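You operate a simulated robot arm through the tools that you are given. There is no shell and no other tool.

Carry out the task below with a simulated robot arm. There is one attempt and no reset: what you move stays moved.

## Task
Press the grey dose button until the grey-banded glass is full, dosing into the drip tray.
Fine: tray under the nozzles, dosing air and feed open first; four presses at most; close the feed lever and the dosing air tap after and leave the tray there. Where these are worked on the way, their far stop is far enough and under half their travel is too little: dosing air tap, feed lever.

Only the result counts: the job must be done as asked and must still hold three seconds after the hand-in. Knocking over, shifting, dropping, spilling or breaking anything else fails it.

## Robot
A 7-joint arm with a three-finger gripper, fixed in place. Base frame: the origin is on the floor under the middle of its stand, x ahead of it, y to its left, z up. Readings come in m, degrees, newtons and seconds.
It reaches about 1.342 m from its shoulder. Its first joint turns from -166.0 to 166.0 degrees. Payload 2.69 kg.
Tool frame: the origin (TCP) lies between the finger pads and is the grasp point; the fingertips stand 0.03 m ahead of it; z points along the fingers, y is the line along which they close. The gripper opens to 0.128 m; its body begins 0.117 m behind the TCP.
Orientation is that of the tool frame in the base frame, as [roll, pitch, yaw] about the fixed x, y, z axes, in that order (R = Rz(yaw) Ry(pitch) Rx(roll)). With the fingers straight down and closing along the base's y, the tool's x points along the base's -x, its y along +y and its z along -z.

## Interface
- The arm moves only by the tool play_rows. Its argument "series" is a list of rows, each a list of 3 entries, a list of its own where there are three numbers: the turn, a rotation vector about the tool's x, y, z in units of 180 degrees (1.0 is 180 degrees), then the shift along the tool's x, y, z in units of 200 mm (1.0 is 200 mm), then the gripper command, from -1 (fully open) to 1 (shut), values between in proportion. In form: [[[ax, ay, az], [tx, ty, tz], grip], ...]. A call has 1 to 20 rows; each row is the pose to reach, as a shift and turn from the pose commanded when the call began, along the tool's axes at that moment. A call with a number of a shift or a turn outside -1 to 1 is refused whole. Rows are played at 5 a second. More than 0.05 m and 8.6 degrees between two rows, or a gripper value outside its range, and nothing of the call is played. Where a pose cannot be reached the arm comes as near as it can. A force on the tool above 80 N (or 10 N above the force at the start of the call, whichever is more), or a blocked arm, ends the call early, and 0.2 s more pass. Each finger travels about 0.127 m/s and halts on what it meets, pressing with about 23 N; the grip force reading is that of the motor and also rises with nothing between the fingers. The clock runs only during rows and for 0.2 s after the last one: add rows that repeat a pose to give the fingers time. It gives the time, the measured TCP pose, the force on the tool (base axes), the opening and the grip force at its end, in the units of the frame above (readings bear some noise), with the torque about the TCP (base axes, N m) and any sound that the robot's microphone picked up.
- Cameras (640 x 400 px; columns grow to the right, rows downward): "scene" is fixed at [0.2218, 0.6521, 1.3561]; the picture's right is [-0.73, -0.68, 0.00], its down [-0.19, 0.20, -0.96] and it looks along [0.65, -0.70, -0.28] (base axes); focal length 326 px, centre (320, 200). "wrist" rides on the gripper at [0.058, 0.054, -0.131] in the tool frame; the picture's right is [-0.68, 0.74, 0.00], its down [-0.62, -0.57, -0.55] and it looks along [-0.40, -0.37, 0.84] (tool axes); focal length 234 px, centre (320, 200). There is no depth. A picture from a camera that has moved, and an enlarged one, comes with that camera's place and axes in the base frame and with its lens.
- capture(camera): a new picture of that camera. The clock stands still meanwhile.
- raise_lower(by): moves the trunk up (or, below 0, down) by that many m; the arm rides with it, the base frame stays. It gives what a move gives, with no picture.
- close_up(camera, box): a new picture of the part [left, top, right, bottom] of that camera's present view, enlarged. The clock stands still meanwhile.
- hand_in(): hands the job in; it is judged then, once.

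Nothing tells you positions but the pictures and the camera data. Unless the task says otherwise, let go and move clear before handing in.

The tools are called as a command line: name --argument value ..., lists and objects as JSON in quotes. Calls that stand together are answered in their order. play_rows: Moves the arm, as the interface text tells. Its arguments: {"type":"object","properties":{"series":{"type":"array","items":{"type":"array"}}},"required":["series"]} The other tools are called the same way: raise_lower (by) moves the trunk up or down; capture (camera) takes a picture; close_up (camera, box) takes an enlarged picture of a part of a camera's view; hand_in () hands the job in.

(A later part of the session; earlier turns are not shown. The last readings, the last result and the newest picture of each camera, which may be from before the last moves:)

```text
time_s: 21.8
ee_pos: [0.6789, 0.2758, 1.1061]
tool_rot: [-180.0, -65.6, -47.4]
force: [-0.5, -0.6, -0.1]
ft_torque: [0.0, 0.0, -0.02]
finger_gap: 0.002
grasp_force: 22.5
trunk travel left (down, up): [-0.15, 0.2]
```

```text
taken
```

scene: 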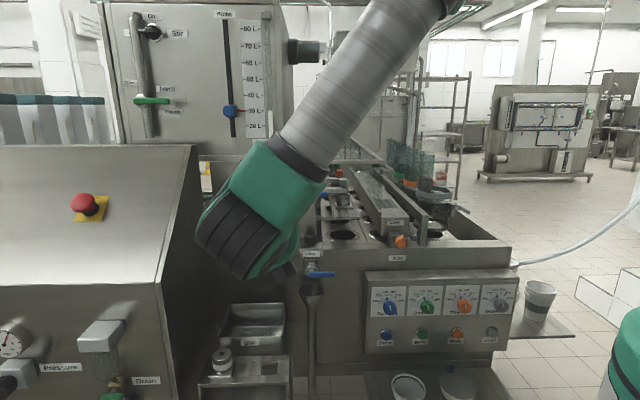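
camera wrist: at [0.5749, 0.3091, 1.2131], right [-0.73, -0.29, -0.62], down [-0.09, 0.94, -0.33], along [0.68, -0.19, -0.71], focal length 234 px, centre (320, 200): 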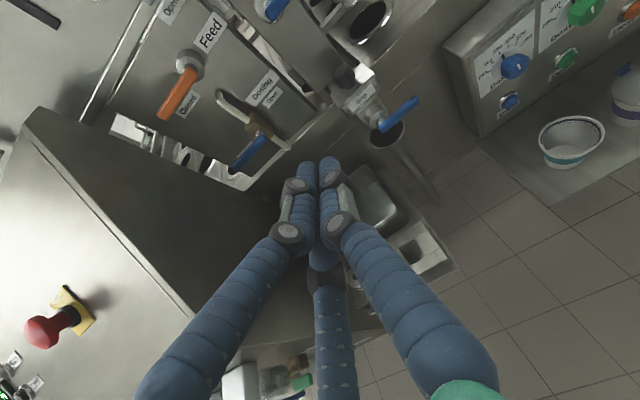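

close_up --camera "wrist" --box '[290, 40, 410, 140]'

close_up --camera "wrist" --box '[150, 20, 310, 200]'

close_up --camera "scene" --box '[285, 180, 365, 290]'

```text
4.00 times, centred on (350, 90) of wrist
camera zoom: at [0.5749, 0.3091, 1.2131], right [-0.73, -0.29, -0.62], down [-0.09, 0.94, -0.33], along [0.68, -0.19, -0.71], focal length 937 px, centre (200, 640)
```

zoom: 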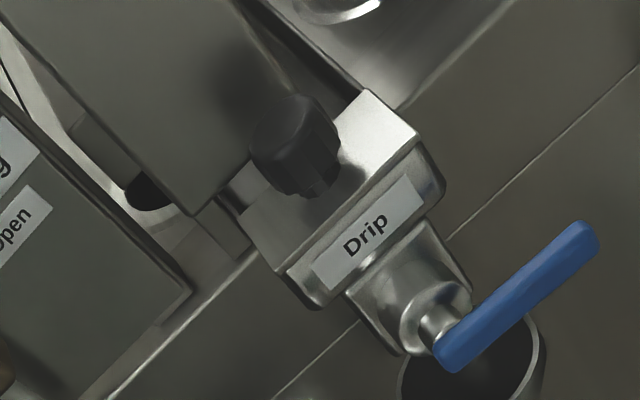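

```text
2.22 times, centred on (230, 110) of wrist
camera zoom: at [0.5749, 0.3091, 1.2131], right [-0.73, -0.29, -0.62], down [-0.09, 0.94, -0.33], along [0.68, -0.19, -0.71], focal length 520 px, centre (520, 400)
```

zoom: 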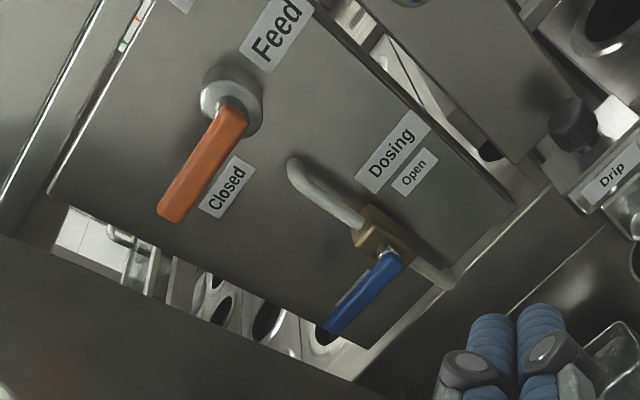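

```text
3.64 times, centred on (325, 235) of scene
camera zoom: at [0.2218, 0.6521, 1.3561], right [-0.73, -0.68, 0.0], down [-0.19, 0.2, -0.96], along [0.65, -0.7, -0.28], focal length 1184 px, centre (302, 73)
```

zoom: 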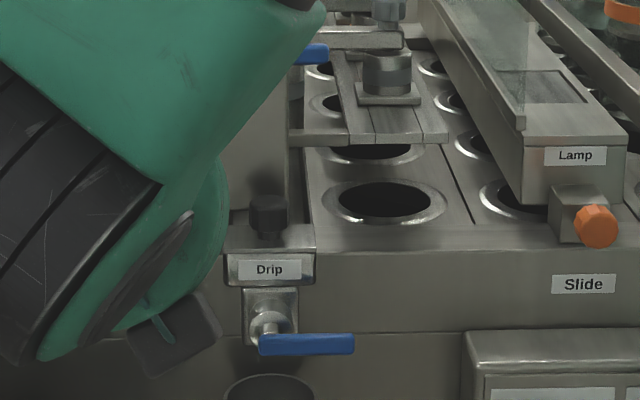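

The knob is at about (0.80, 0.06, 1.00) with the Drip block below it and the tap on its front. I'll go in to the left of the knob.

play_rows --series '[[[0, 0, 0], [0.006, -0.041, 0.2], 1], [[0, 0, 0], [0.012, -0.082, 0.4], 1], [[0, 0, 0], [0.019, -0.123, 0.6], 1], [[0, 0, 0], [0.025, -0.164, 0.8], 1], [[0, 0, 0], [0.031, -0.205, 0.99], 1], [[0, 0, 0], [0.031, -0.205, 0.99], 1]]'

capture --camera "wrist"

close_up --camera "wrist" --box '[260, 60, 440, 220]'

close_up --camera "scene" --box '[260, 180, 360, 290]'

```text
time_s: 23.2
ee_pos: [0.8336, 0.1677, 1.0308]
tool_rot: [-179.8, -65.6, -47.7]
force: [0.3, -0.2, -0.3]
ft_torque: [0.02, -0.01, 0.02]
finger_gap: 0.0024
grasp_force: 23.2
trunk travel left (down, up): [-0.15, 0.2]
```

```text
taken
camera wrist: at [0.7303, 0.2024, 1.1367], right [-0.73, -0.29, -0.62], down [-0.09, 0.94, -0.33], along [0.68, -0.19, -0.71], focal length 234 px, centre (320, 200)
```

wrist: 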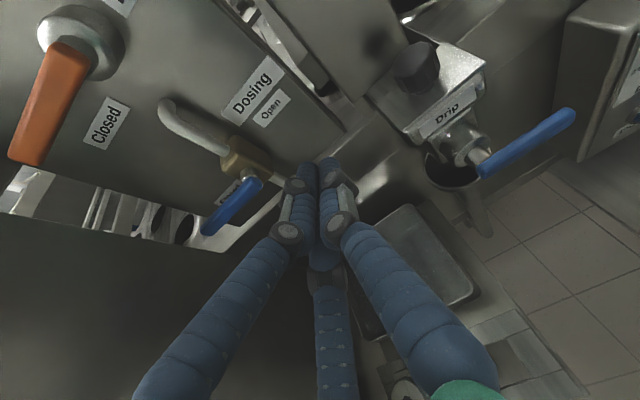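

```text
2.50 times, centred on (350, 140) of wrist
camera zoom: at [0.7303, 0.2024, 1.1367], right [-0.73, -0.29, -0.62], down [-0.09, 0.94, -0.33], along [0.68, -0.19, -0.71], focal length 585 px, centre (245, 350)
```

zoom: 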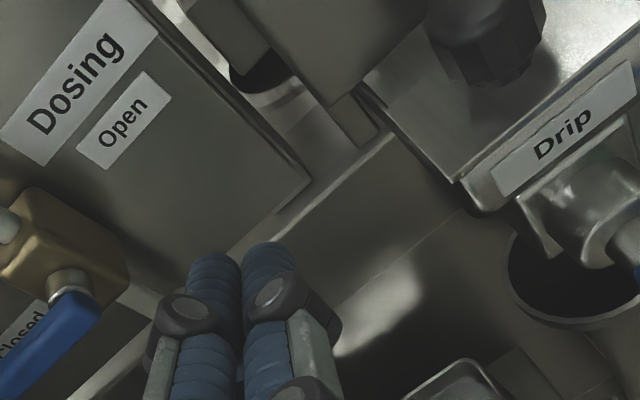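

```text
3.64 times, centred on (310, 235) of scene
camera zoom: at [0.2218, 0.6521, 1.3561], right [-0.73, -0.68, 0.0], down [-0.19, 0.2, -0.96], along [0.65, -0.7, -0.28], focal length 1184 px, centre (356, 73)
```

zoom: 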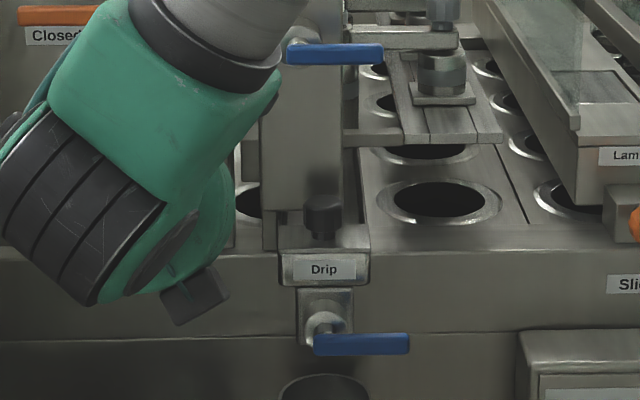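

The fingertips are just left of the knob and short of it. I'll go 5 cm further in and then ease right until just before contact.

play_rows --series '[[[0, 0, 0], [0, 0, 0.08], 1], [[0, 0, 0], [0, 0, 0.16], 1], [[0, 0, 0], [0, 0, 0.24], 1], [[0, 0, 0], [0, 0.08, 0.24], 1], [[0, 0, 0], [0, 0.16, 0.24], 1], [[0, 0, 0], [0, 0.24, 0.24], 1], [[0, 0, 0], [0, 0.24, 0.24], 1]]'

capture --camera "wrist"

close_up --camera "wrist" --box '[260, 60, 440, 220]'

close_up --camera "scene" --box '[260, 180, 360, 290]'

```text
time_s: 24.8
ee_pos: [0.8262, 0.1035, 1.0118]
tool_rot: [-179.8, -65.5, -47.5]
force: [0.0, 0.2, 0.6]
ft_torque: [0.02, -0.01, -0.02]
finger_gap: 0.0022
grasp_force: 22.9
trunk travel left (down, up): [-0.15, 0.2]
```

```text
taken
camera wrist: at [0.7224, 0.1385, 1.118], right [-0.73, -0.29, -0.62], down [-0.09, 0.94, -0.33], along [0.68, -0.19, -0.71], focal length 234 px, centre (320, 200)
```

wrist: 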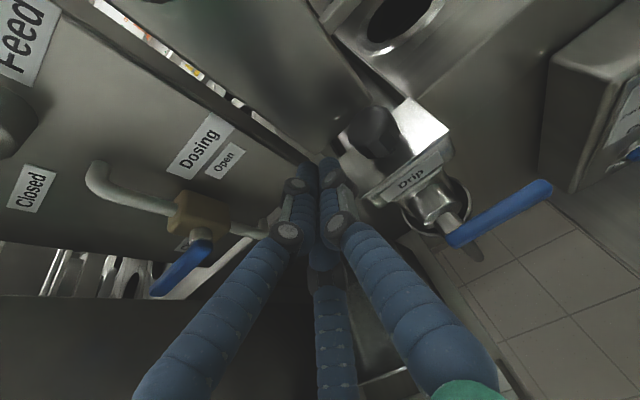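

```text
2.50 times, centred on (350, 140) of wrist
camera zoom: at [0.7224, 0.1385, 1.118], right [-0.73, -0.29, -0.62], down [-0.09, 0.94, -0.33], along [0.68, -0.19, -0.71], focal length 585 px, centre (245, 350)
```

zoom: 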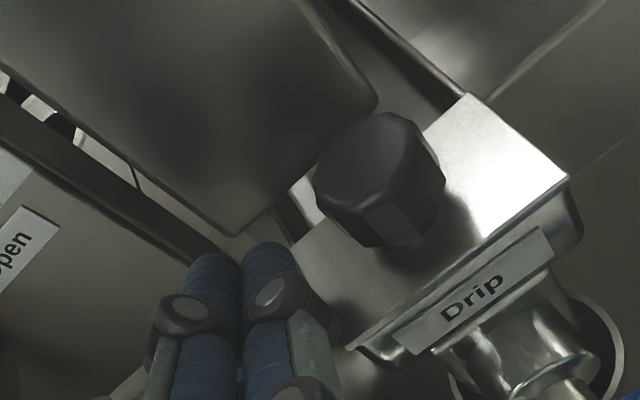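

```text
3.64 times, centred on (310, 235) of scene
camera zoom: at [0.2218, 0.6521, 1.3561], right [-0.73, -0.68, 0.0], down [-0.19, 0.2, -0.96], along [0.65, -0.7, -0.28], focal length 1184 px, centre (356, 73)
```

zoom: 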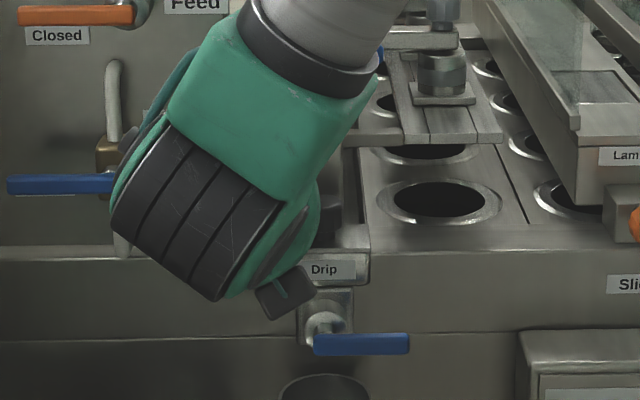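

The fingers stand just left of the knob with the tips at knob height. I'll push right gently and see whether the tray follows.

play_rows --series '[[[0, 0, 0], [0, 0.04, 0], 1], [[0, 0, 0], [0, 0.08, 0], 1], [[0, 0, 0], [0, 0.12, 0], 1], [[0, 0, 0], [0, 0.16, 0], 1], [[0, 0, 0], [0, 0.2, 0], 1], [[0, 0, 0], [0, 0.2, 0], 1]]'

close_up --camera "wrist" --box '[260, 60, 440, 220]'

close_up --camera "scene" --box '[260, 180, 360, 290]'

```text
time_s: 26.2
ee_pos: [0.7969, 0.0784, 1.0112]
tool_rot: [-180.0, -65.6, -47.5]
force: [0.1, -0.2, 0.4]
ft_torque: [0.02, 0.01, 0.0]
finger_gap: 0.0021
grasp_force: 22.8
trunk travel left (down, up): [-0.15, 0.2]
```

```text
2.50 times, centred on (350, 140) of wrist
camera zoom: at [0.6933, 0.1116, 1.1175], right [-0.73, -0.29, -0.62], down [-0.09, 0.94, -0.33], along [0.68, -0.19, -0.71], focal length 585 px, centre (245, 350)
```

zoom: 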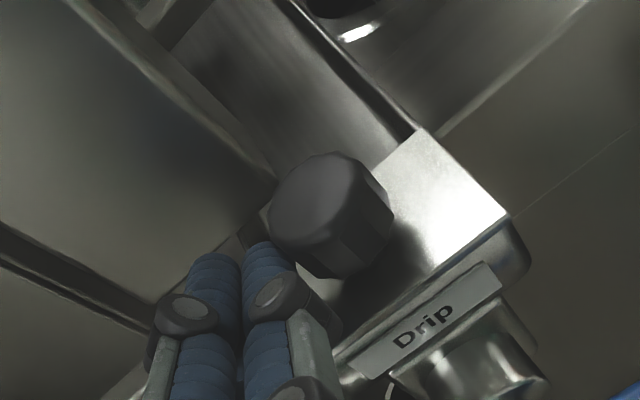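

```text
3.64 times, centred on (310, 235) of scene
camera zoom: at [0.2218, 0.6521, 1.3561], right [-0.73, -0.68, 0.0], down [-0.19, 0.2, -0.96], along [0.65, -0.7, -0.28], focal length 1184 px, centre (356, 73)
```

zoom: 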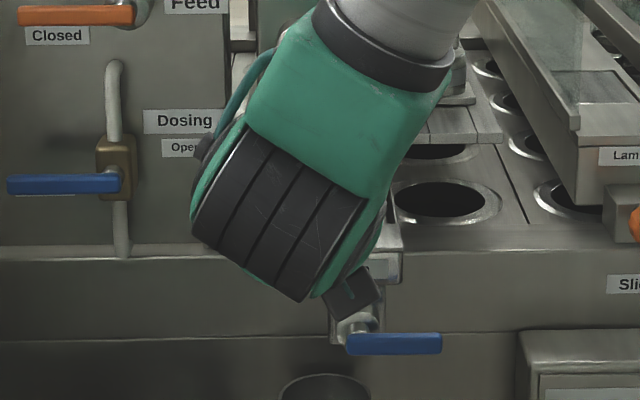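

The tray slides right easily with the knob, about 2.6 cm so far. I'll keep pushing in small steps.

play_rows --series '[[[0, 0, 0], [0, 0.04, 0], 1], [[0, 0, 0], [0, 0.08, 0], 1], [[0, 0, 0], [0, 0.12, 0], 1], [[0, 0, 0], [0, 0.16, 0], 1], [[0, 0, 0], [0, 0.2, 0], 1], [[0, 0, 0], [0, 0.2, 0], 1]]'

capture --camera "wrist"

close_up --camera "scene" --box '[280, 170, 420, 290]'

```text
time_s: 27.6
ee_pos: [0.766, 0.05, 1.01]
tool_rot: [-179.8, -65.7, -47.5]
force: [-0.6, -0.8, 0.5]
ft_torque: [0.02, 0.01, 0.0]
finger_gap: 0.0024
grasp_force: 22.8
trunk travel left (down, up): [-0.15, 0.2]
```

```text
taken
camera wrist: at [0.6637, 0.0847, 1.1168], right [-0.73, -0.29, -0.62], down [-0.09, 0.94, -0.33], along [0.68, -0.19, -0.71], focal length 234 px, centre (320, 200)
```

wrist: 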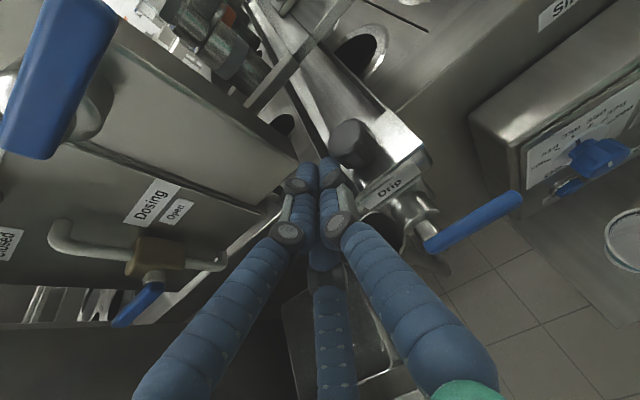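

```text
3.33 times, centred on (350, 230) of scene
camera zoom: at [0.2218, 0.6521, 1.3561], right [-0.73, -0.68, 0.0], down [-0.19, 0.2, -0.96], along [0.65, -0.7, -0.28], focal length 1085 px, centre (220, 100)
```

zoom: 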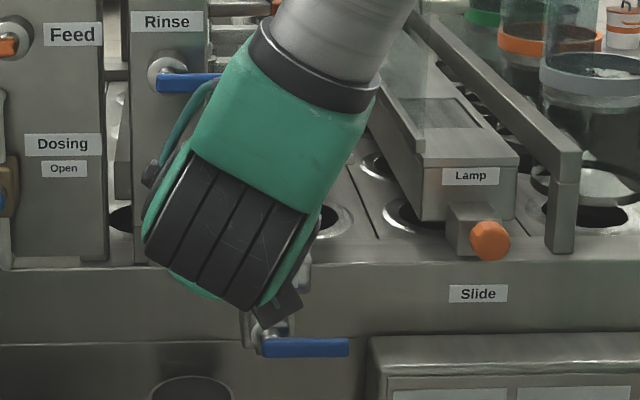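

The channel of the tray now shows behind the knob, sliding towards the nozzles. I'll keep pushing.

play_rows --series '[[[0, 0, 0], [0, 0.03, 0], 1], [[0, 0, 0], [0, 0.06, 0], 1], [[0, 0, 0], [0, 0.09, 0], 1], [[0, 0, 0], [0, 0.12, 0], 1], [[0, 0, 0], [0, 0.15, 0], 1], [[0, 0, 0], [0, 0.15, 0], 1]]'

capture --camera "wrist"

close_up --camera "wrist" --box '[200, 0, 460, 200]'

```text
time_s: 29.0
ee_pos: [0.7456, 0.0307, 1.0117]
tool_rot: [-179.9, -65.6, -47.5]
force: [0.5, 0.5, 1.4]
ft_torque: [-0.01, 0.0, 0.04]
finger_gap: 0.0021
grasp_force: 22.7
trunk travel left (down, up): [-0.15, 0.2]
```

```text
taken
camera wrist: at [0.6418, 0.0641, 1.1177], right [-0.73, -0.29, -0.62], down [-0.09, 0.94, -0.33], along [0.68, -0.19, -0.71], focal length 234 px, centre (320, 200)
```

wrist: 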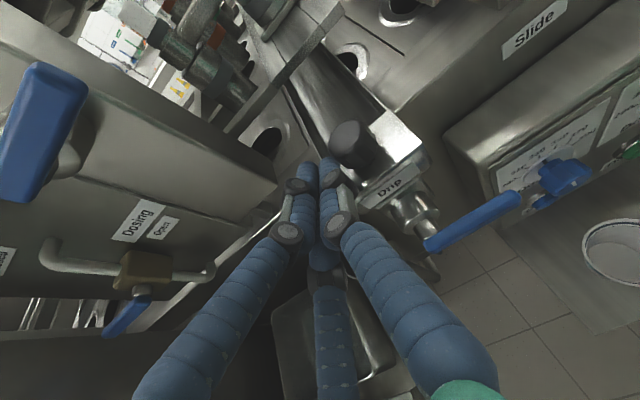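

```text
2.00 times, centred on (330, 100) of wrist
camera zoom: at [0.6418, 0.0641, 1.1177], right [-0.73, -0.29, -0.62], down [-0.09, 0.94, -0.33], along [0.68, -0.19, -0.71], focal length 468 px, centre (300, 400)
```

zoom: 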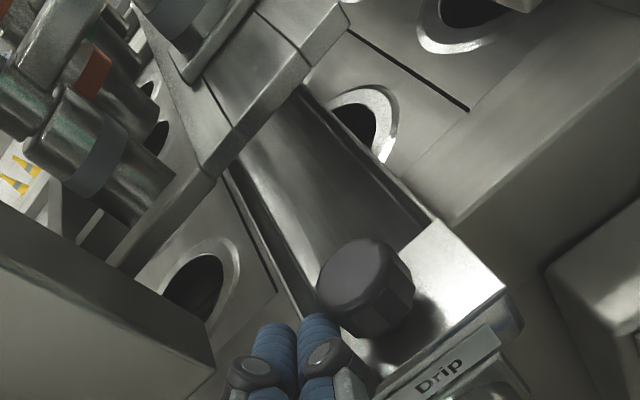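

The trough is nearly under the nozzle lane, with the knob at about 7 cm right of the camera line. I'll continue in small steps to find the stop.

play_rows --series '[[[0, 0, 0], [0, 0.02, 0], 1], [[0, 0, 0], [0, 0.04, 0], 1], [[0, 0, 0], [0, 0.06, 0], 1], [[0, 0, 0], [0, 0.06, 0], 1]]'

close_up --camera "wrist" --box '[200, 0, 460, 200]'

close_up --camera "scene" --box '[280, 170, 420, 290]'

```text
time_s: 30.0
ee_pos: [0.736, 0.0205, 1.0098]
tool_rot: [-179.9, -65.6, -47.5]
force: [1.8, 0.1, -0.4]
ft_torque: [0.02, 0.0, 0.03]
finger_gap: 0.0022
grasp_force: 23.0
trunk travel left (down, up): [-0.15, 0.2]
```

```text
2.00 times, centred on (330, 100) of wrist
camera zoom: at [0.633, 0.0559, 1.1176], right [-0.73, -0.29, -0.62], down [-0.09, 0.94, -0.33], along [0.68, -0.19, -0.71], focal length 468 px, centre (300, 400)
```

zoom: 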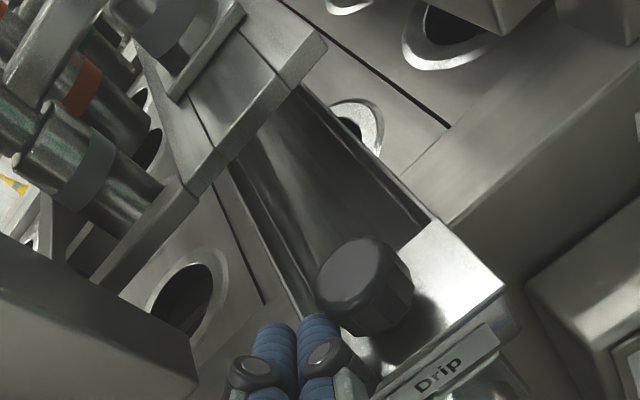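

```text
3.33 times, centred on (350, 230) of scene
camera zoom: at [0.2218, 0.6521, 1.3561], right [-0.73, -0.68, 0.0], down [-0.19, 0.2, -0.96], along [0.65, -0.7, -0.28], focal length 1085 px, centre (220, 100)
```

zoom: 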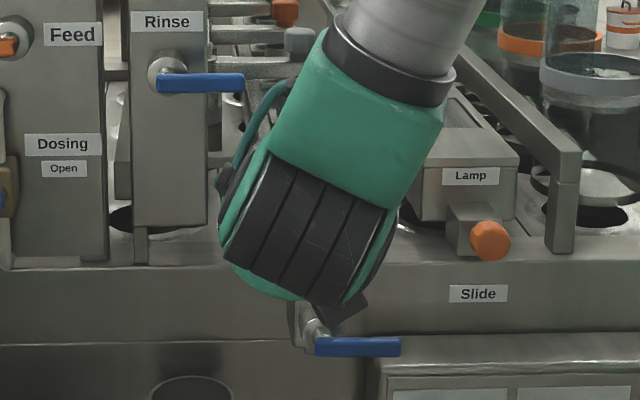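

The tray now looks lined up with the nozzles. I'll check for an end stop with a very small further push.

play_rows --series '[[[0, 0, 0], [0, 0.01, 0], 1], [[0, 0, 0], [0, 0.02, 0], 1], [[0, 0, 0], [0, 0.025, 0], 1]]'

close_up --camera "wrist" --box '[200, 0, 460, 200]'

```text
time_s: 30.8
ee_pos: [0.7338, 0.0186, 1.0115]
tool_rot: [-179.8, -65.6, -47.5]
force: [6.2, 5.9, -1.8]
ft_torque: [0.17, -0.01, 0.23]
finger_gap: 0.0023
grasp_force: 23.1
trunk travel left (down, up): [-0.15, 0.2]
```

```text
2.00 times, centred on (330, 100) of wrist
camera zoom: at [0.6299, 0.0531, 1.1179], right [-0.73, -0.29, -0.62], down [-0.09, 0.94, -0.33], along [0.68, -0.18, -0.71], focal length 468 px, centre (300, 400)
```

zoom: 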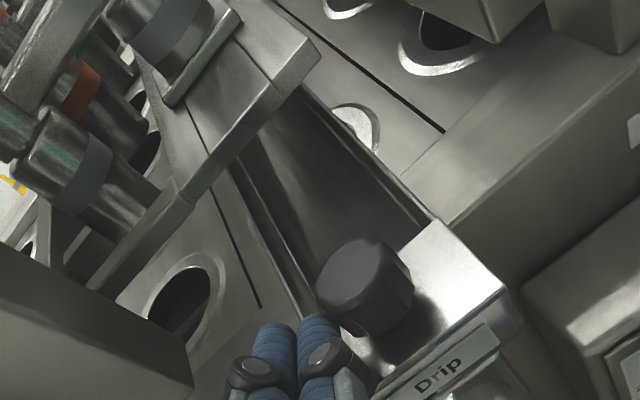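

The force rose to about 8 N, so the tray is at its stop under the nozzles. I'll back off the knob and pull out, then look at the nozzles and glasses.

play_rows --series '[[[0, 0, 0], [0, -0.1, 0], 1], [[0, 0, 0], [0, -0.1, -0.2], 1], [[0, 0, 0], [0, -0.1, -0.4], 1], [[0, 0, 0], [0, -0.1, -0.6], 1], [[0, 0, 0], [0, -0.1, -0.8], 1], [[0, 0, 0], [0, -0.1, -1.0], 1], [[0, 0, 0], [0, -0.1, -1.0], 1]]'

capture --camera "wrist"

capture --camera "scene"

close_up --camera "wrist" --box '[200, 0, 420, 130]'

```text
time_s: 32.4
ee_pos: [0.622, 0.1683, 1.0941]
tool_rot: [-179.9, -65.6, -47.5]
force: [-0.4, 0.3, 0.7]
ft_torque: [0.02, -0.01, 0.05]
finger_gap: 0.0021
grasp_force: 23.0
trunk travel left (down, up): [-0.15, 0.2]
```

```text
taken
camera wrist: at [0.5192, 0.202, 1.2007], right [-0.73, -0.29, -0.62], down [-0.09, 0.94, -0.33], along [0.68, -0.19, -0.71], focal length 234 px, centre (320, 200)
```

wrist: 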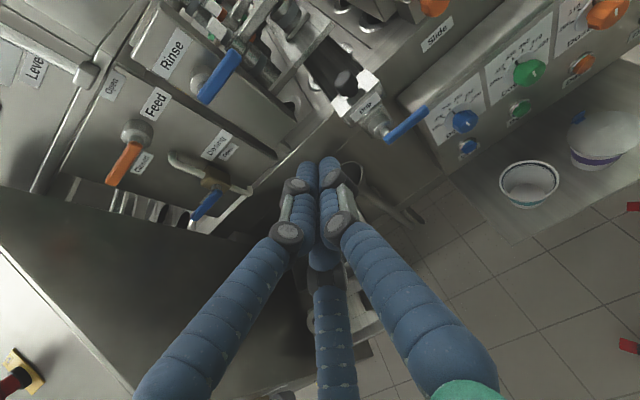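

```text
taken
```

scene: 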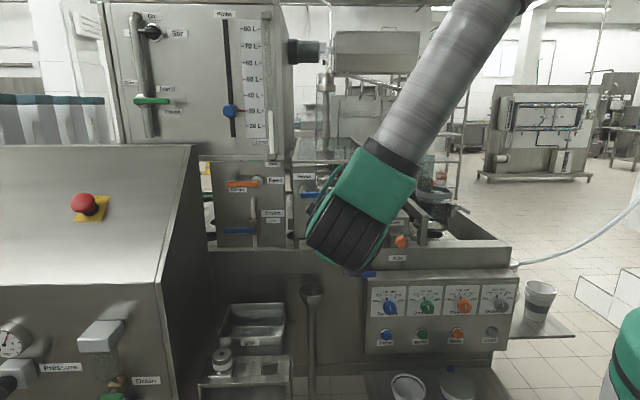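

```text
2.91 times, centred on (310, 65) of wrist
camera zoom: at [0.5192, 0.202, 1.2007], right [-0.73, -0.29, -0.62], down [-0.09, 0.94, -0.33], along [0.68, -0.19, -0.71], focal length 681 px, centre (349, 593)
```

zoom: 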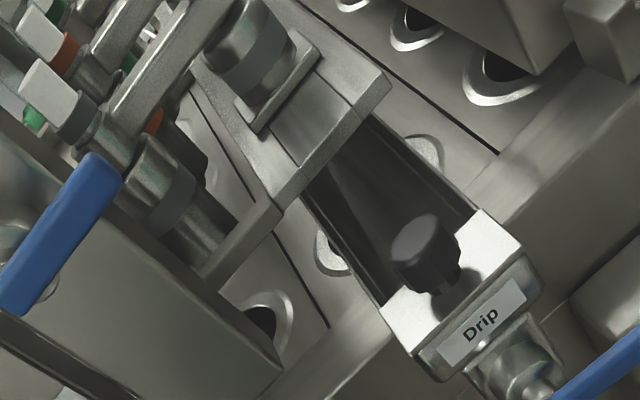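

Beside the rinse column I now see a second set of cylinders with coloured bands that could be the dosing glasses. I'll move the camera to the right and level it for a better look before touching any valve.

play_rows --series '[[[0, 0.034, 0], [0.147, 0.138, 0.034], 1], [[0, 0.068, 0], [0.294, 0.275, 0.068], 1], [[0, 0.102, 0], [0.44, 0.413, 0.1], 1], [[0, 0.1356, 0], [0.587, 0.55, 0.135], 1], [[0, 0.1356, 0], [0.587, 0.55, 0.135], 1]]'

capture --camera "wrist"

close_up --camera "wrist" --box '[180, 60, 340, 180]'

```text
time_s: 33.6
ee_pos: [0.5916, 0.0381, 1.1897]
tool_rot: [-46.2, -89.9, 179.0]
force: [-0.8, -1.0, 0.3]
ft_torque: [0.01, -0.01, 0.04]
finger_gap: 0.0023
grasp_force: 22.8
trunk travel left (down, up): [-0.15, 0.2]
```

```text
taken
camera wrist: at [0.4647, 0.099, 1.2469], right [-0.54, -0.5, -0.68], down [0.05, 0.79, -0.62], along [0.84, -0.36, -0.4], focal length 234 px, centre (320, 200)
```

wrist: 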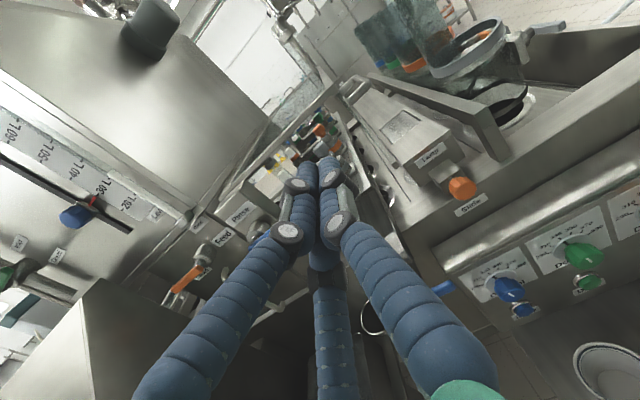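

```text
3.33 times, centred on (260, 120) of wrist
camera zoom: at [0.4647, 0.099, 1.2469], right [-0.54, -0.5, -0.68], down [0.05, 0.79, -0.62], along [0.84, -0.36, -0.4], focal length 781 px, centre (520, 467)
```

zoom: 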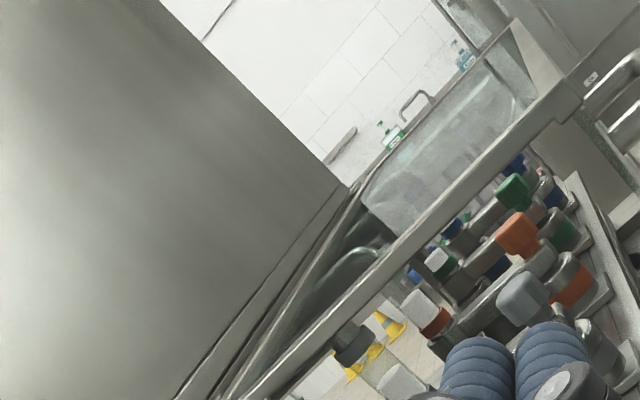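

close_up --camera "wrist" --box '[260, 90, 360, 170]'

close_up --camera "wrist" --box '[340, 0, 580, 150]'

close_up --camera "scene" --box '[285, 120, 355, 200]'

```text
5.00 times, centred on (310, 130) of wrist
camera zoom: at [0.4647, 0.099, 1.2469], right [-0.54, -0.5, -0.68], down [0.05, 0.79, -0.62], along [0.84, -0.36, -0.4], focal length 1171 px, centre (370, 550)
```

zoom: 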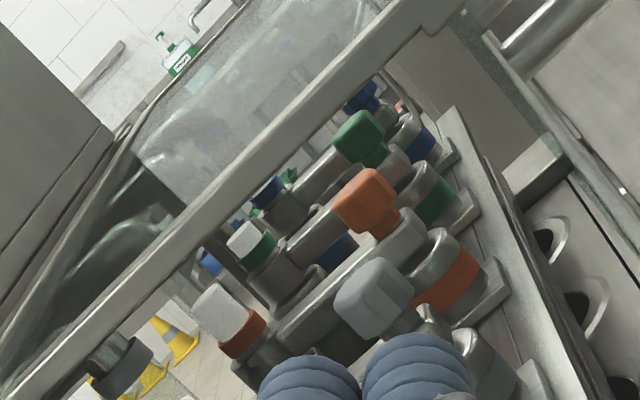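

```text
2.67 times, centred on (460, 75) of wrist
camera zoom: at [0.4647, 0.099, 1.2469], right [-0.54, -0.5, -0.68], down [0.05, 0.79, -0.62], along [0.84, -0.36, -0.4], focal length 624 px, centre (-53, 533)
```

zoom: 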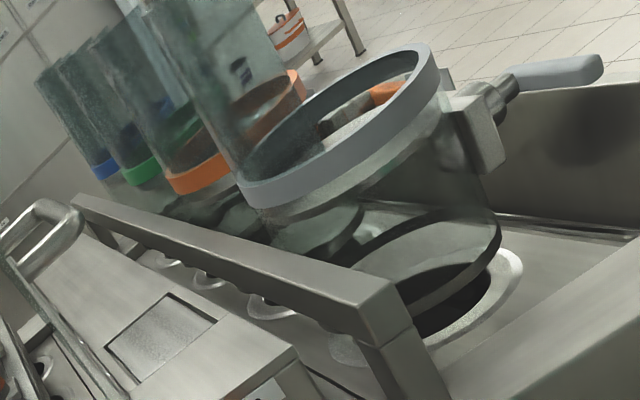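

```text
5.00 times, centred on (320, 160) of scene
camera zoom: at [0.2218, 0.6521, 1.3561], right [-0.73, -0.68, 0.0], down [-0.19, 0.2, -0.96], along [0.65, -0.7, -0.28], focal length 1628 px, centre (320, 400)
```

zoom: 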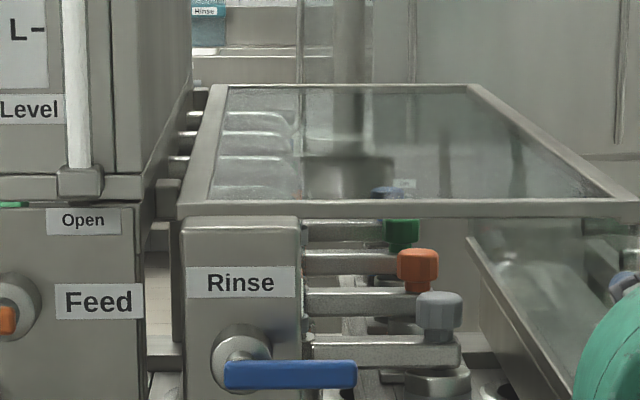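

The small cylinders left of the nozzle arms look like the dosing glasses: orange and green show white product, while the grey one looks empty. I'll get lower and closer for a clear view.

play_rows --series '[[[0, 0, 0], [-0.133, 0.05, 0.133], 1], [[0, 0, 0], [-0.267, 0.1, 0.267], 1], [[0, 0, 0], [-0.4, 0.15, 0.4], 1], [[0, 0, 0], [-0.4, 0.15, 0.4], 1]]'

capture --camera "wrist"

close_up --camera "wrist" --box '[200, 70, 360, 190]'

close_up --camera "wrist" --box '[200, 110, 280, 170]'

```text
time_s: 34.6
ee_pos: [0.6248, -0.041, 1.1069]
tool_rot: [54.9, -90.0, 77.8]
force: [-0.1, -0.1, 0.5]
ft_torque: [-0.02, 0.04, -0.04]
finger_gap: 0.0021
grasp_force: 22.9
trunk travel left (down, up): [-0.15, 0.2]
```

```text
taken
camera wrist: at [0.4973, 0.0194, 1.1657], right [-0.54, -0.5, -0.68], down [0.04, 0.79, -0.62], along [0.84, -0.36, -0.4], focal length 234 px, centre (320, 200)
```

wrist: 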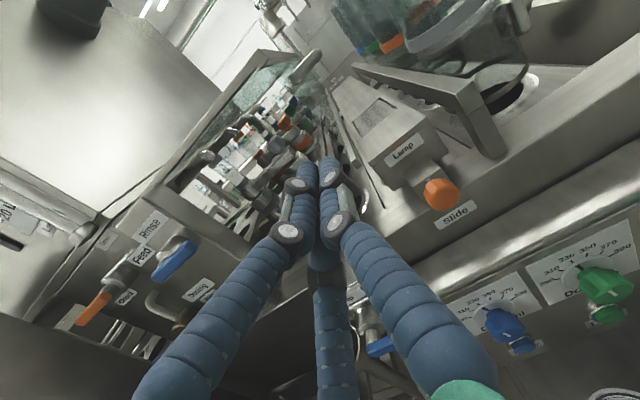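

```text
3.33 times, centred on (280, 130) of wrist
camera zoom: at [0.4973, 0.0194, 1.1657], right [-0.54, -0.5, -0.68], down [0.04, 0.79, -0.62], along [0.84, -0.36, -0.4], focal length 781 px, centre (453, 433)
```

zoom: 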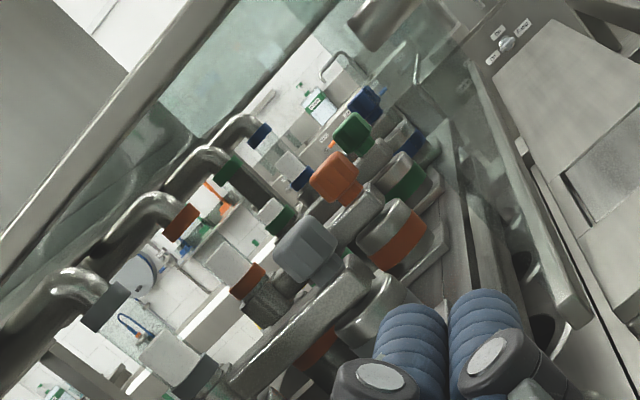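

```text
6.67 times, centred on (240, 140) of wrist
camera zoom: at [0.4973, 0.0194, 1.1657], right [-0.54, -0.5, -0.68], down [0.04, 0.79, -0.62], along [0.84, -0.36, -0.4], focal length 1561 px, centre (853, 600)
```

zoom: 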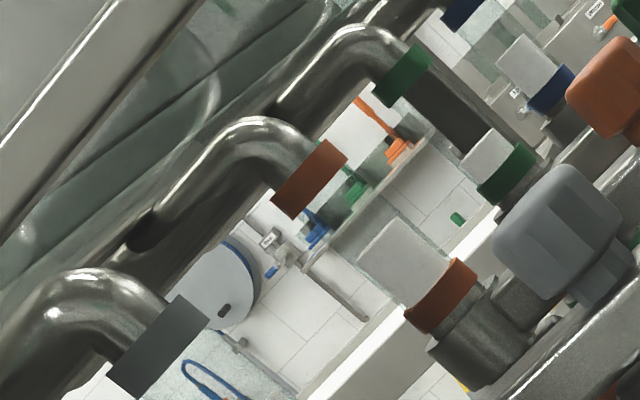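

That settles it: each dosing glass is a clear tube between an upper and a lower coloured band, with white product only at the bottom. This is a good spot to check the level, so I'll save a close view of the grey one.

close_up --camera "wrist" --box '[190, 140, 270, 200]'

close_up --camera "wrist" --box '[60, 190, 260, 340]'

```text
6.67 times, centred on (230, 170) of wrist
camera zoom: at [0.4973, 0.0194, 1.1657], right [-0.54, -0.5, -0.68], down [0.04, 0.79, -0.62], along [0.84, -0.36, -0.4], focal length 1561 px, centre (920, 400)
```

zoom: 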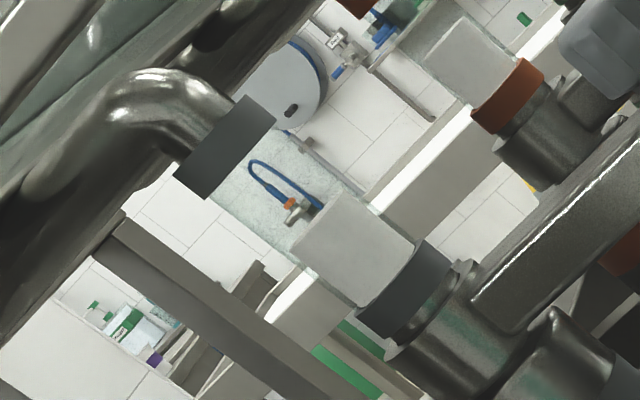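

```text
2.67 times, centred on (160, 265) of wrist
camera zoom: at [0.4973, 0.0194, 1.1657], right [-0.54, -0.5, -0.68], down [0.04, 0.79, -0.62], along [0.84, -0.36, -0.4], focal length 624 px, centre (747, 27)
```

zoom: 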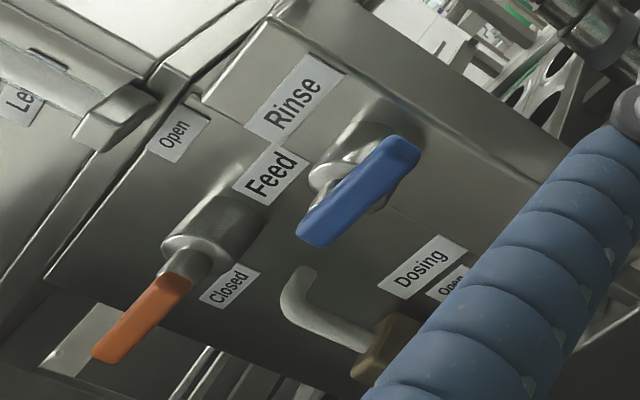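

The grey glass is about 40% full, and the tray is in place. Next I'll back out, move left and angle the tool toward the dosing air tap, whose lever runs left from about (0.93, 0.16, 1.03).

play_rows --series '[[[0, 0, 0], [0, 0, -0.2], 1], [[0, 0, 0], [0, 0, -0.4], 1], [[0, 0, 0], [0, 0, -0.6], 1], [[0, 0, 0], [0, 0, -0.8], 1], [[0.023, 0, 0], [-0.09, -0.166, -0.8], 1], [[0.046, 0, 0], [-0.18, -0.333, -0.8], 1], [[0.07, 0, 0], [-0.27, -0.5, -0.8], 1], [[0.093, 0, 0], [-0.36, -0.666, -0.8], 1], [[0.116, 0, 0], [-0.45, -0.833, -0.8], 1], [[0.139, 0, 0], [-0.535, -1.0, -0.8], 1], [[0.139, 0, 0], [-0.535, -1.0, -0.8], 1]]'

capture --camera "wrist"

capture --camera "scene"

```text
time_s: 37.0
ee_pos: [0.664, 0.2121, 1.0037]
tool_rot: [127.0, -90.0, 30.7]
force: [1.2, 0.3, -0.4]
ft_torque: [0.0, -0.04, -0.03]
finger_gap: 0.0021
grasp_force: 23.1
trunk travel left (down, up): [-0.15, 0.2]
```

```text
taken
camera wrist: at [0.523, 0.2131, 1.0599], right [-0.28, -0.68, -0.68], down [-0.29, 0.73, -0.62], along [0.91, 0.03, -0.4], focal length 234 px, centre (320, 200)
```

wrist: 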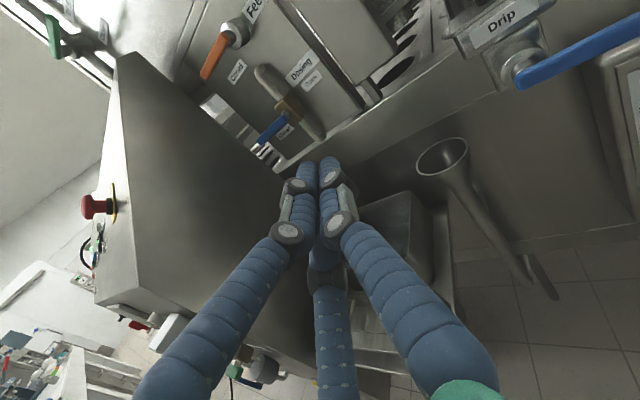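

```text
taken
```

scene: 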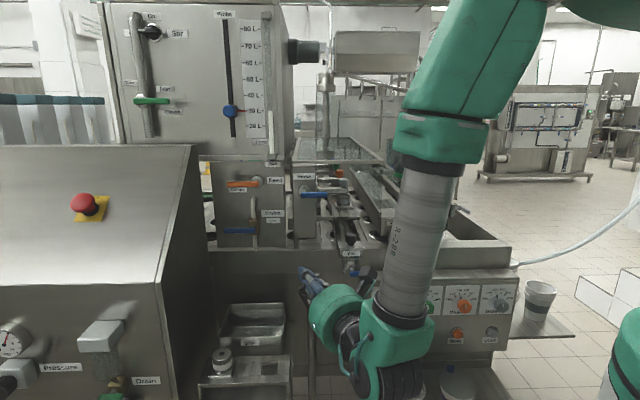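

The tool is turned toward the dosing tap. I'll advance to a point just in front of and below its lever.

play_rows --series '[[[0, 0, 0], [-0.034, -0.091, 0.174], 1], [[0, 0, 0], [-0.068, -0.182, 0.348], 1], [[0, 0, 0], [-0.102, -0.273, 0.521], 1], [[0, 0, 0], [-0.136, -0.364, 0.695], 1], [[0, 0, 0], [-0.17, -0.455, 0.869], 1], [[0, 0, 0], [-0.17, -0.455, 0.869], 1]]'

capture --camera "wrist"

close_up --camera "wrist" --box '[220, 80, 380, 220]'

close_up --camera "scene" --box '[190, 150, 350, 290]'

```text
time_s: 38.4
ee_pos: [0.8605, 0.2297, 0.967]
tool_rot: [146.9, -89.9, 10.8]
force: [0.1, 0.0, -0.9]
ft_torque: [-0.04, -0.07, -0.02]
finger_gap: 0.002
grasp_force: 22.8
trunk travel left (down, up): [-0.15, 0.2]
```

```text
taken
camera wrist: at [0.7196, 0.2309, 1.0255], right [-0.28, -0.68, -0.68], down [-0.29, 0.73, -0.62], along [0.91, 0.03, -0.4], focal length 234 px, centre (320, 200)
```

wrist: 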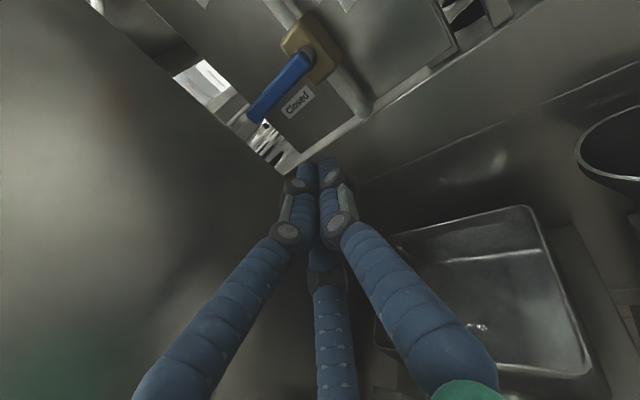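

```text
2.86 times, centred on (300, 150) of wrist
camera zoom: at [0.7196, 0.2309, 1.0255], right [-0.28, -0.68, -0.68], down [-0.29, 0.73, -0.62], along [0.91, 0.03, -0.4], focal length 669 px, centre (377, 343)
```

zoom: 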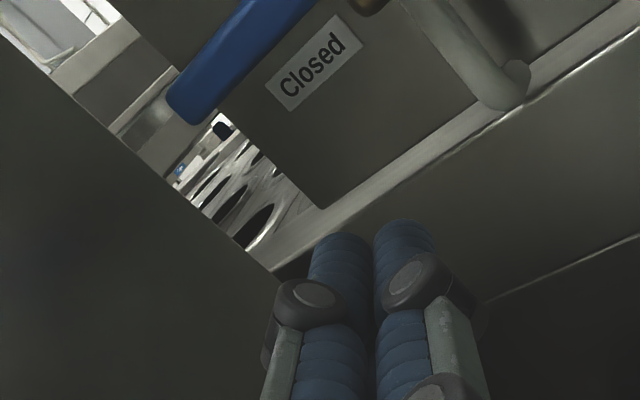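

```text
2.86 times, centred on (270, 220) of scene
camera zoom: at [0.2218, 0.6521, 1.3561], right [-0.73, -0.68, 0.0], down [-0.19, 0.2, -0.96], along [0.65, -0.7, -0.28], focal length 930 px, centre (463, 143)
```

zoom: 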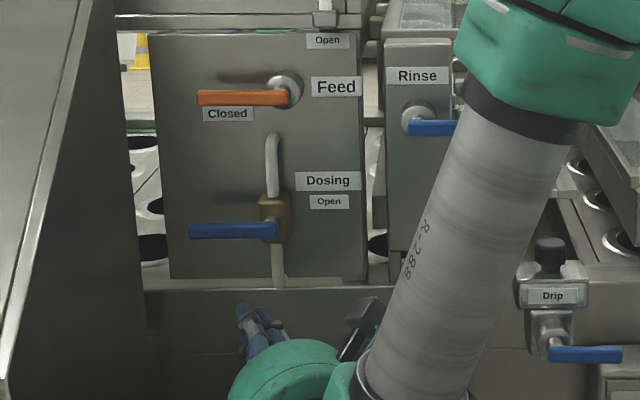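

The fingertips are below and in front of the lever. I'll advance 10 cm so they pass under it.

play_rows --series '[[[0, 0, 0], [0, 0, 0.125], 1], [[0, 0, 0], [0, 0, 0.25], 1], [[0, 0, 0], [0, 0, 0.375], 1], [[0, 0, 0], [0, 0, 0.48], 1], [[0, 0, 0], [0, 0, 0.48], 1]]'

capture --camera "wrist"

close_up --camera "wrist" --box '[220, 60, 400, 220]'

close_up --camera "scene" --box '[190, 150, 350, 290]'

```text
time_s: 39.6
ee_pos: [0.9488, 0.193, 0.9677]
tool_rot: [-55.2, -89.8, -147.2]
force: [0.3, -0.4, -0.4]
ft_torque: [0.0, -0.02, -0.02]
finger_gap: 0.0023
grasp_force: 23.0
trunk travel left (down, up): [-0.15, 0.2]
```

```text
taken
camera wrist: at [0.8078, 0.1938, 1.0259], right [-0.28, -0.68, -0.68], down [-0.29, 0.73, -0.62], along [0.91, 0.03, -0.4], focal length 234 px, centre (320, 200)
```

wrist: 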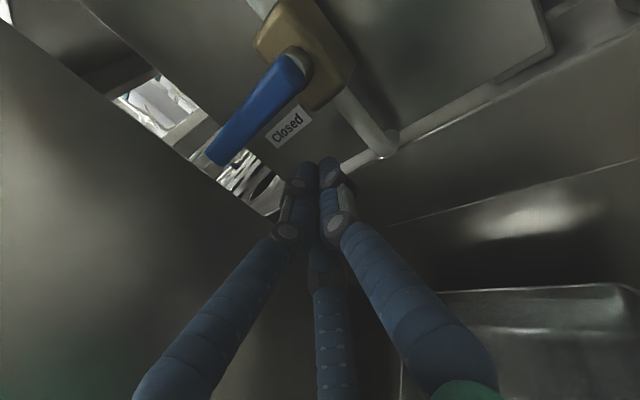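

```text
2.50 times, centred on (310, 140) of wrist
camera zoom: at [0.8078, 0.1938, 1.0259], right [-0.28, -0.68, -0.68], down [-0.29, 0.73, -0.62], along [0.91, 0.03, -0.4], focal length 585 px, centre (345, 350)
```

zoom: 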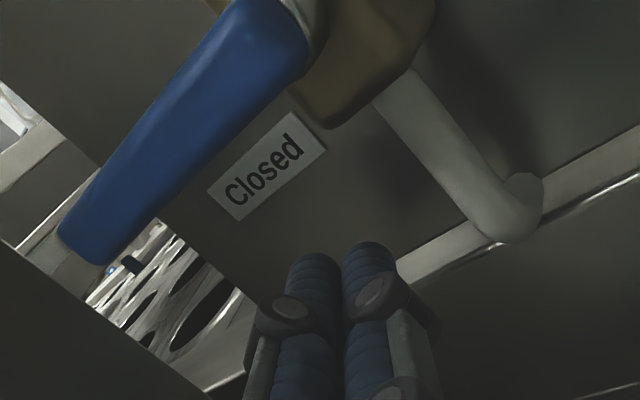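

```text
2.86 times, centred on (270, 220) of scene
camera zoom: at [0.2218, 0.6521, 1.3561], right [-0.73, -0.68, 0.0], down [-0.19, 0.2, -0.96], along [0.65, -0.7, -0.28], focal length 930 px, centre (463, 143)
```

zoom: 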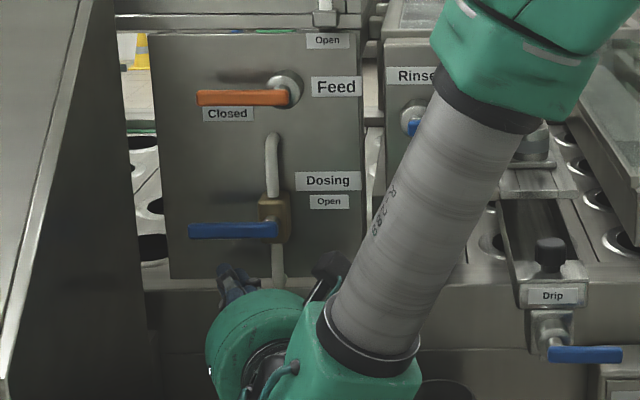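

The tips are under the lever. I'll raise slowly and watch the force to see whether the lever turns upward.

play_rows --series '[[[0, 0, 0], [0.06, 0, 0], 1], [[0, 0, 0], [0.11, 0, 0], 1], [[0, 0, 0], [0.15, 0, 0], 1], [[0, 0, 0], [0.18, -0.01, 0.005], 1], [[0, 0, 0], [0.21, -0.02, 0.01], 1], [[0, 0, 0], [0.21, -0.02, 0.01], 1]]'

close_up --camera "wrist" --box '[180, 20, 400, 220]'

close_up --camera "scene" --box '[190, 150, 350, 290]'

```text
time_s: 41.0
ee_pos: [0.9514, 0.1969, 1.0114]
tool_rot: [-40.0, -89.9, -162.3]
force: [-0.2, -0.9, -1.5]
ft_torque: [-0.03, -0.02, 0.02]
finger_gap: 0.0022
grasp_force: 23.0
trunk travel left (down, up): [-0.15, 0.2]
```

```text
2.00 times, centred on (290, 120) of wrist
camera zoom: at [0.8102, 0.1973, 1.0689], right [-0.28, -0.68, -0.68], down [-0.29, 0.73, -0.62], along [0.91, 0.03, -0.4], focal length 468 px, centre (380, 360)
```

zoom: 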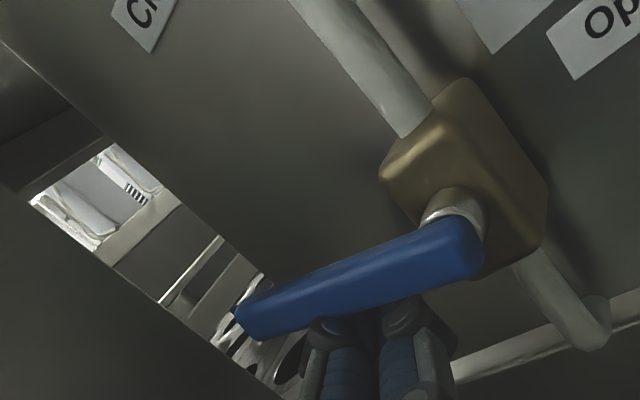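

```text
2.86 times, centred on (270, 220) of scene
camera zoom: at [0.2218, 0.6521, 1.3561], right [-0.73, -0.68, 0.0], down [-0.19, 0.2, -0.96], along [0.65, -0.7, -0.28], focal length 930 px, centre (463, 143)
```

zoom: 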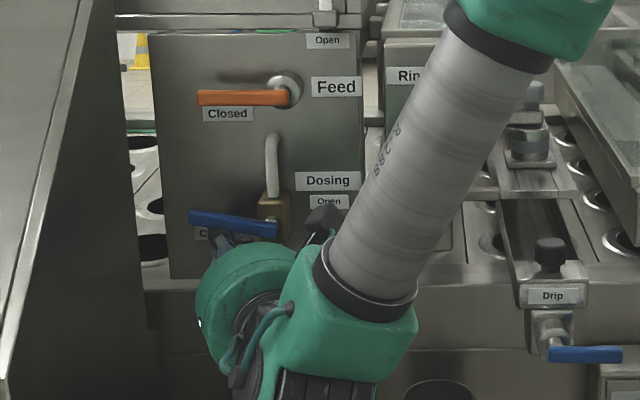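

The lever turns upward freely, so open is up. I'll follow its arc further.

play_rows --series '[[[0, 0, 0], [0.045, -0.01, 0.005], 1], [[0, 0, 0], [0.09, -0.02, 0.009], 1], [[0, 0, 0], [0.125, -0.012, 0.006], 1], [[0, 0, 0], [0.155, -0.005, 0.003], 1], [[0, 0, 0], [0.185, 0.01, -0.004], 1], [[0, 0, 0], [0.214, 0.023, -0.011], 1], [[0, 0, 0], [0.24, 0.045, -0.02], 1], [[0, 0, 0], [0.263, 0.065, -0.03], 1], [[0, 0, 0], [0.263, 0.065, -0.03], 1]]'

capture --camera "wrist"

close_up --camera "scene" --box '[190, 150, 350, 290]'

```text
time_s: 43.0
ee_pos: [0.9422, 0.193, 1.0611]
tool_rot: [112.6, -89.8, 45.4]
force: [26.2, 45.8, -22.2]
ft_torque: [0.33, -0.5, -0.65]
finger_gap: 0.0019
grasp_force: 23.0
trunk travel left (down, up): [-0.15, 0.2]
```

```text
taken
camera wrist: at [0.802, 0.1919, 1.1191], right [-0.28, -0.68, -0.67], down [-0.3, 0.73, -0.62], along [0.91, 0.03, -0.41], focal length 234 px, centre (320, 200)
```

wrist: 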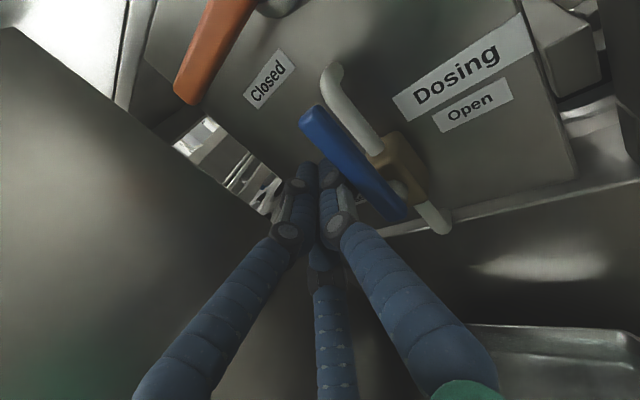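

```text
2.86 times, centred on (270, 220) of scene
camera zoom: at [0.2218, 0.6521, 1.3561], right [-0.73, -0.68, 0.0], down [-0.19, 0.2, -0.96], along [0.65, -0.7, -0.28], focal length 930 px, centre (463, 143)
```

zoom: 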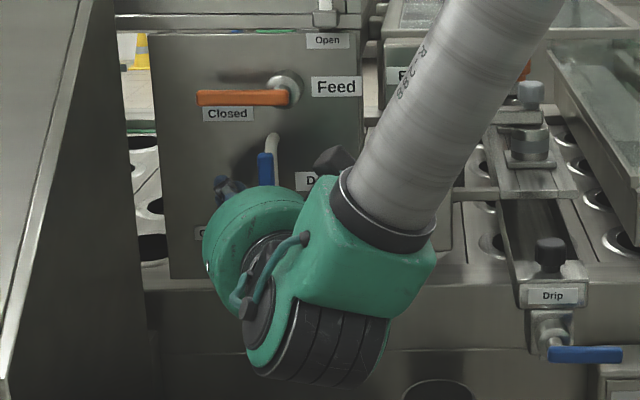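

The lever stands vertical along the pipe and is against its far stop. I'll ease off to the left and pull back.

play_rows --series '[[[0, 0, 0], [0, -0.06, 0], 1], [[0, 0, 0], [0, -0.1, 0], 1], [[0, 0, 0], [0, -0.1, -0.2], 1], [[0, 0, 0], [0, -0.1, -0.4], 1], [[0, 0, 0], [0, -0.1, -0.6], 1], [[0, 0, 0], [0, -0.1, -0.6], 1]]'

capture --camera "wrist"

close_up --camera "scene" --box '[190, 150, 350, 290]'

```text
time_s: 44.4
ee_pos: [0.8369, 0.2514, 1.0636]
tool_rot: [-32.6, -90.0, -169.7]
force: [-0.6, 1.0, 0.5]
ft_torque: [0.01, 0.07, 0.0]
finger_gap: 0.0021
grasp_force: 22.4
trunk travel left (down, up): [-0.15, 0.2]
```

```text
taken
camera wrist: at [0.6954, 0.2521, 1.1216], right [-0.28, -0.68, -0.68], down [-0.29, 0.73, -0.62], along [0.92, 0.03, -0.4], focal length 234 px, centre (320, 200)
```

wrist: 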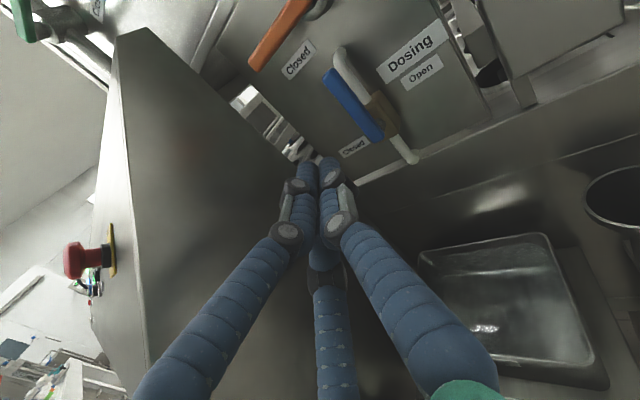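

```text
2.86 times, centred on (270, 220) of scene
camera zoom: at [0.2218, 0.6521, 1.3561], right [-0.73, -0.68, 0.0], down [-0.19, 0.2, -0.96], along [0.65, -0.7, -0.28], focal length 930 px, centre (463, 143)
```

zoom: 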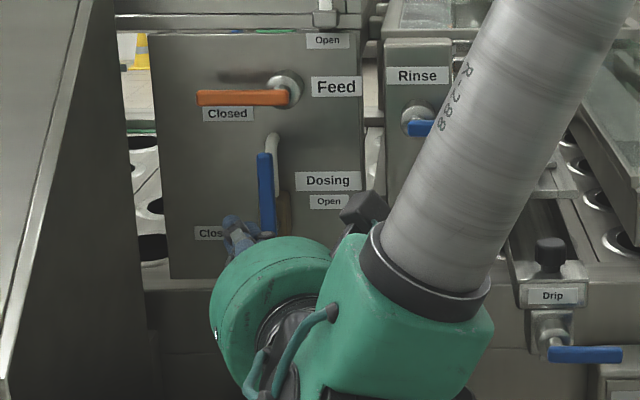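

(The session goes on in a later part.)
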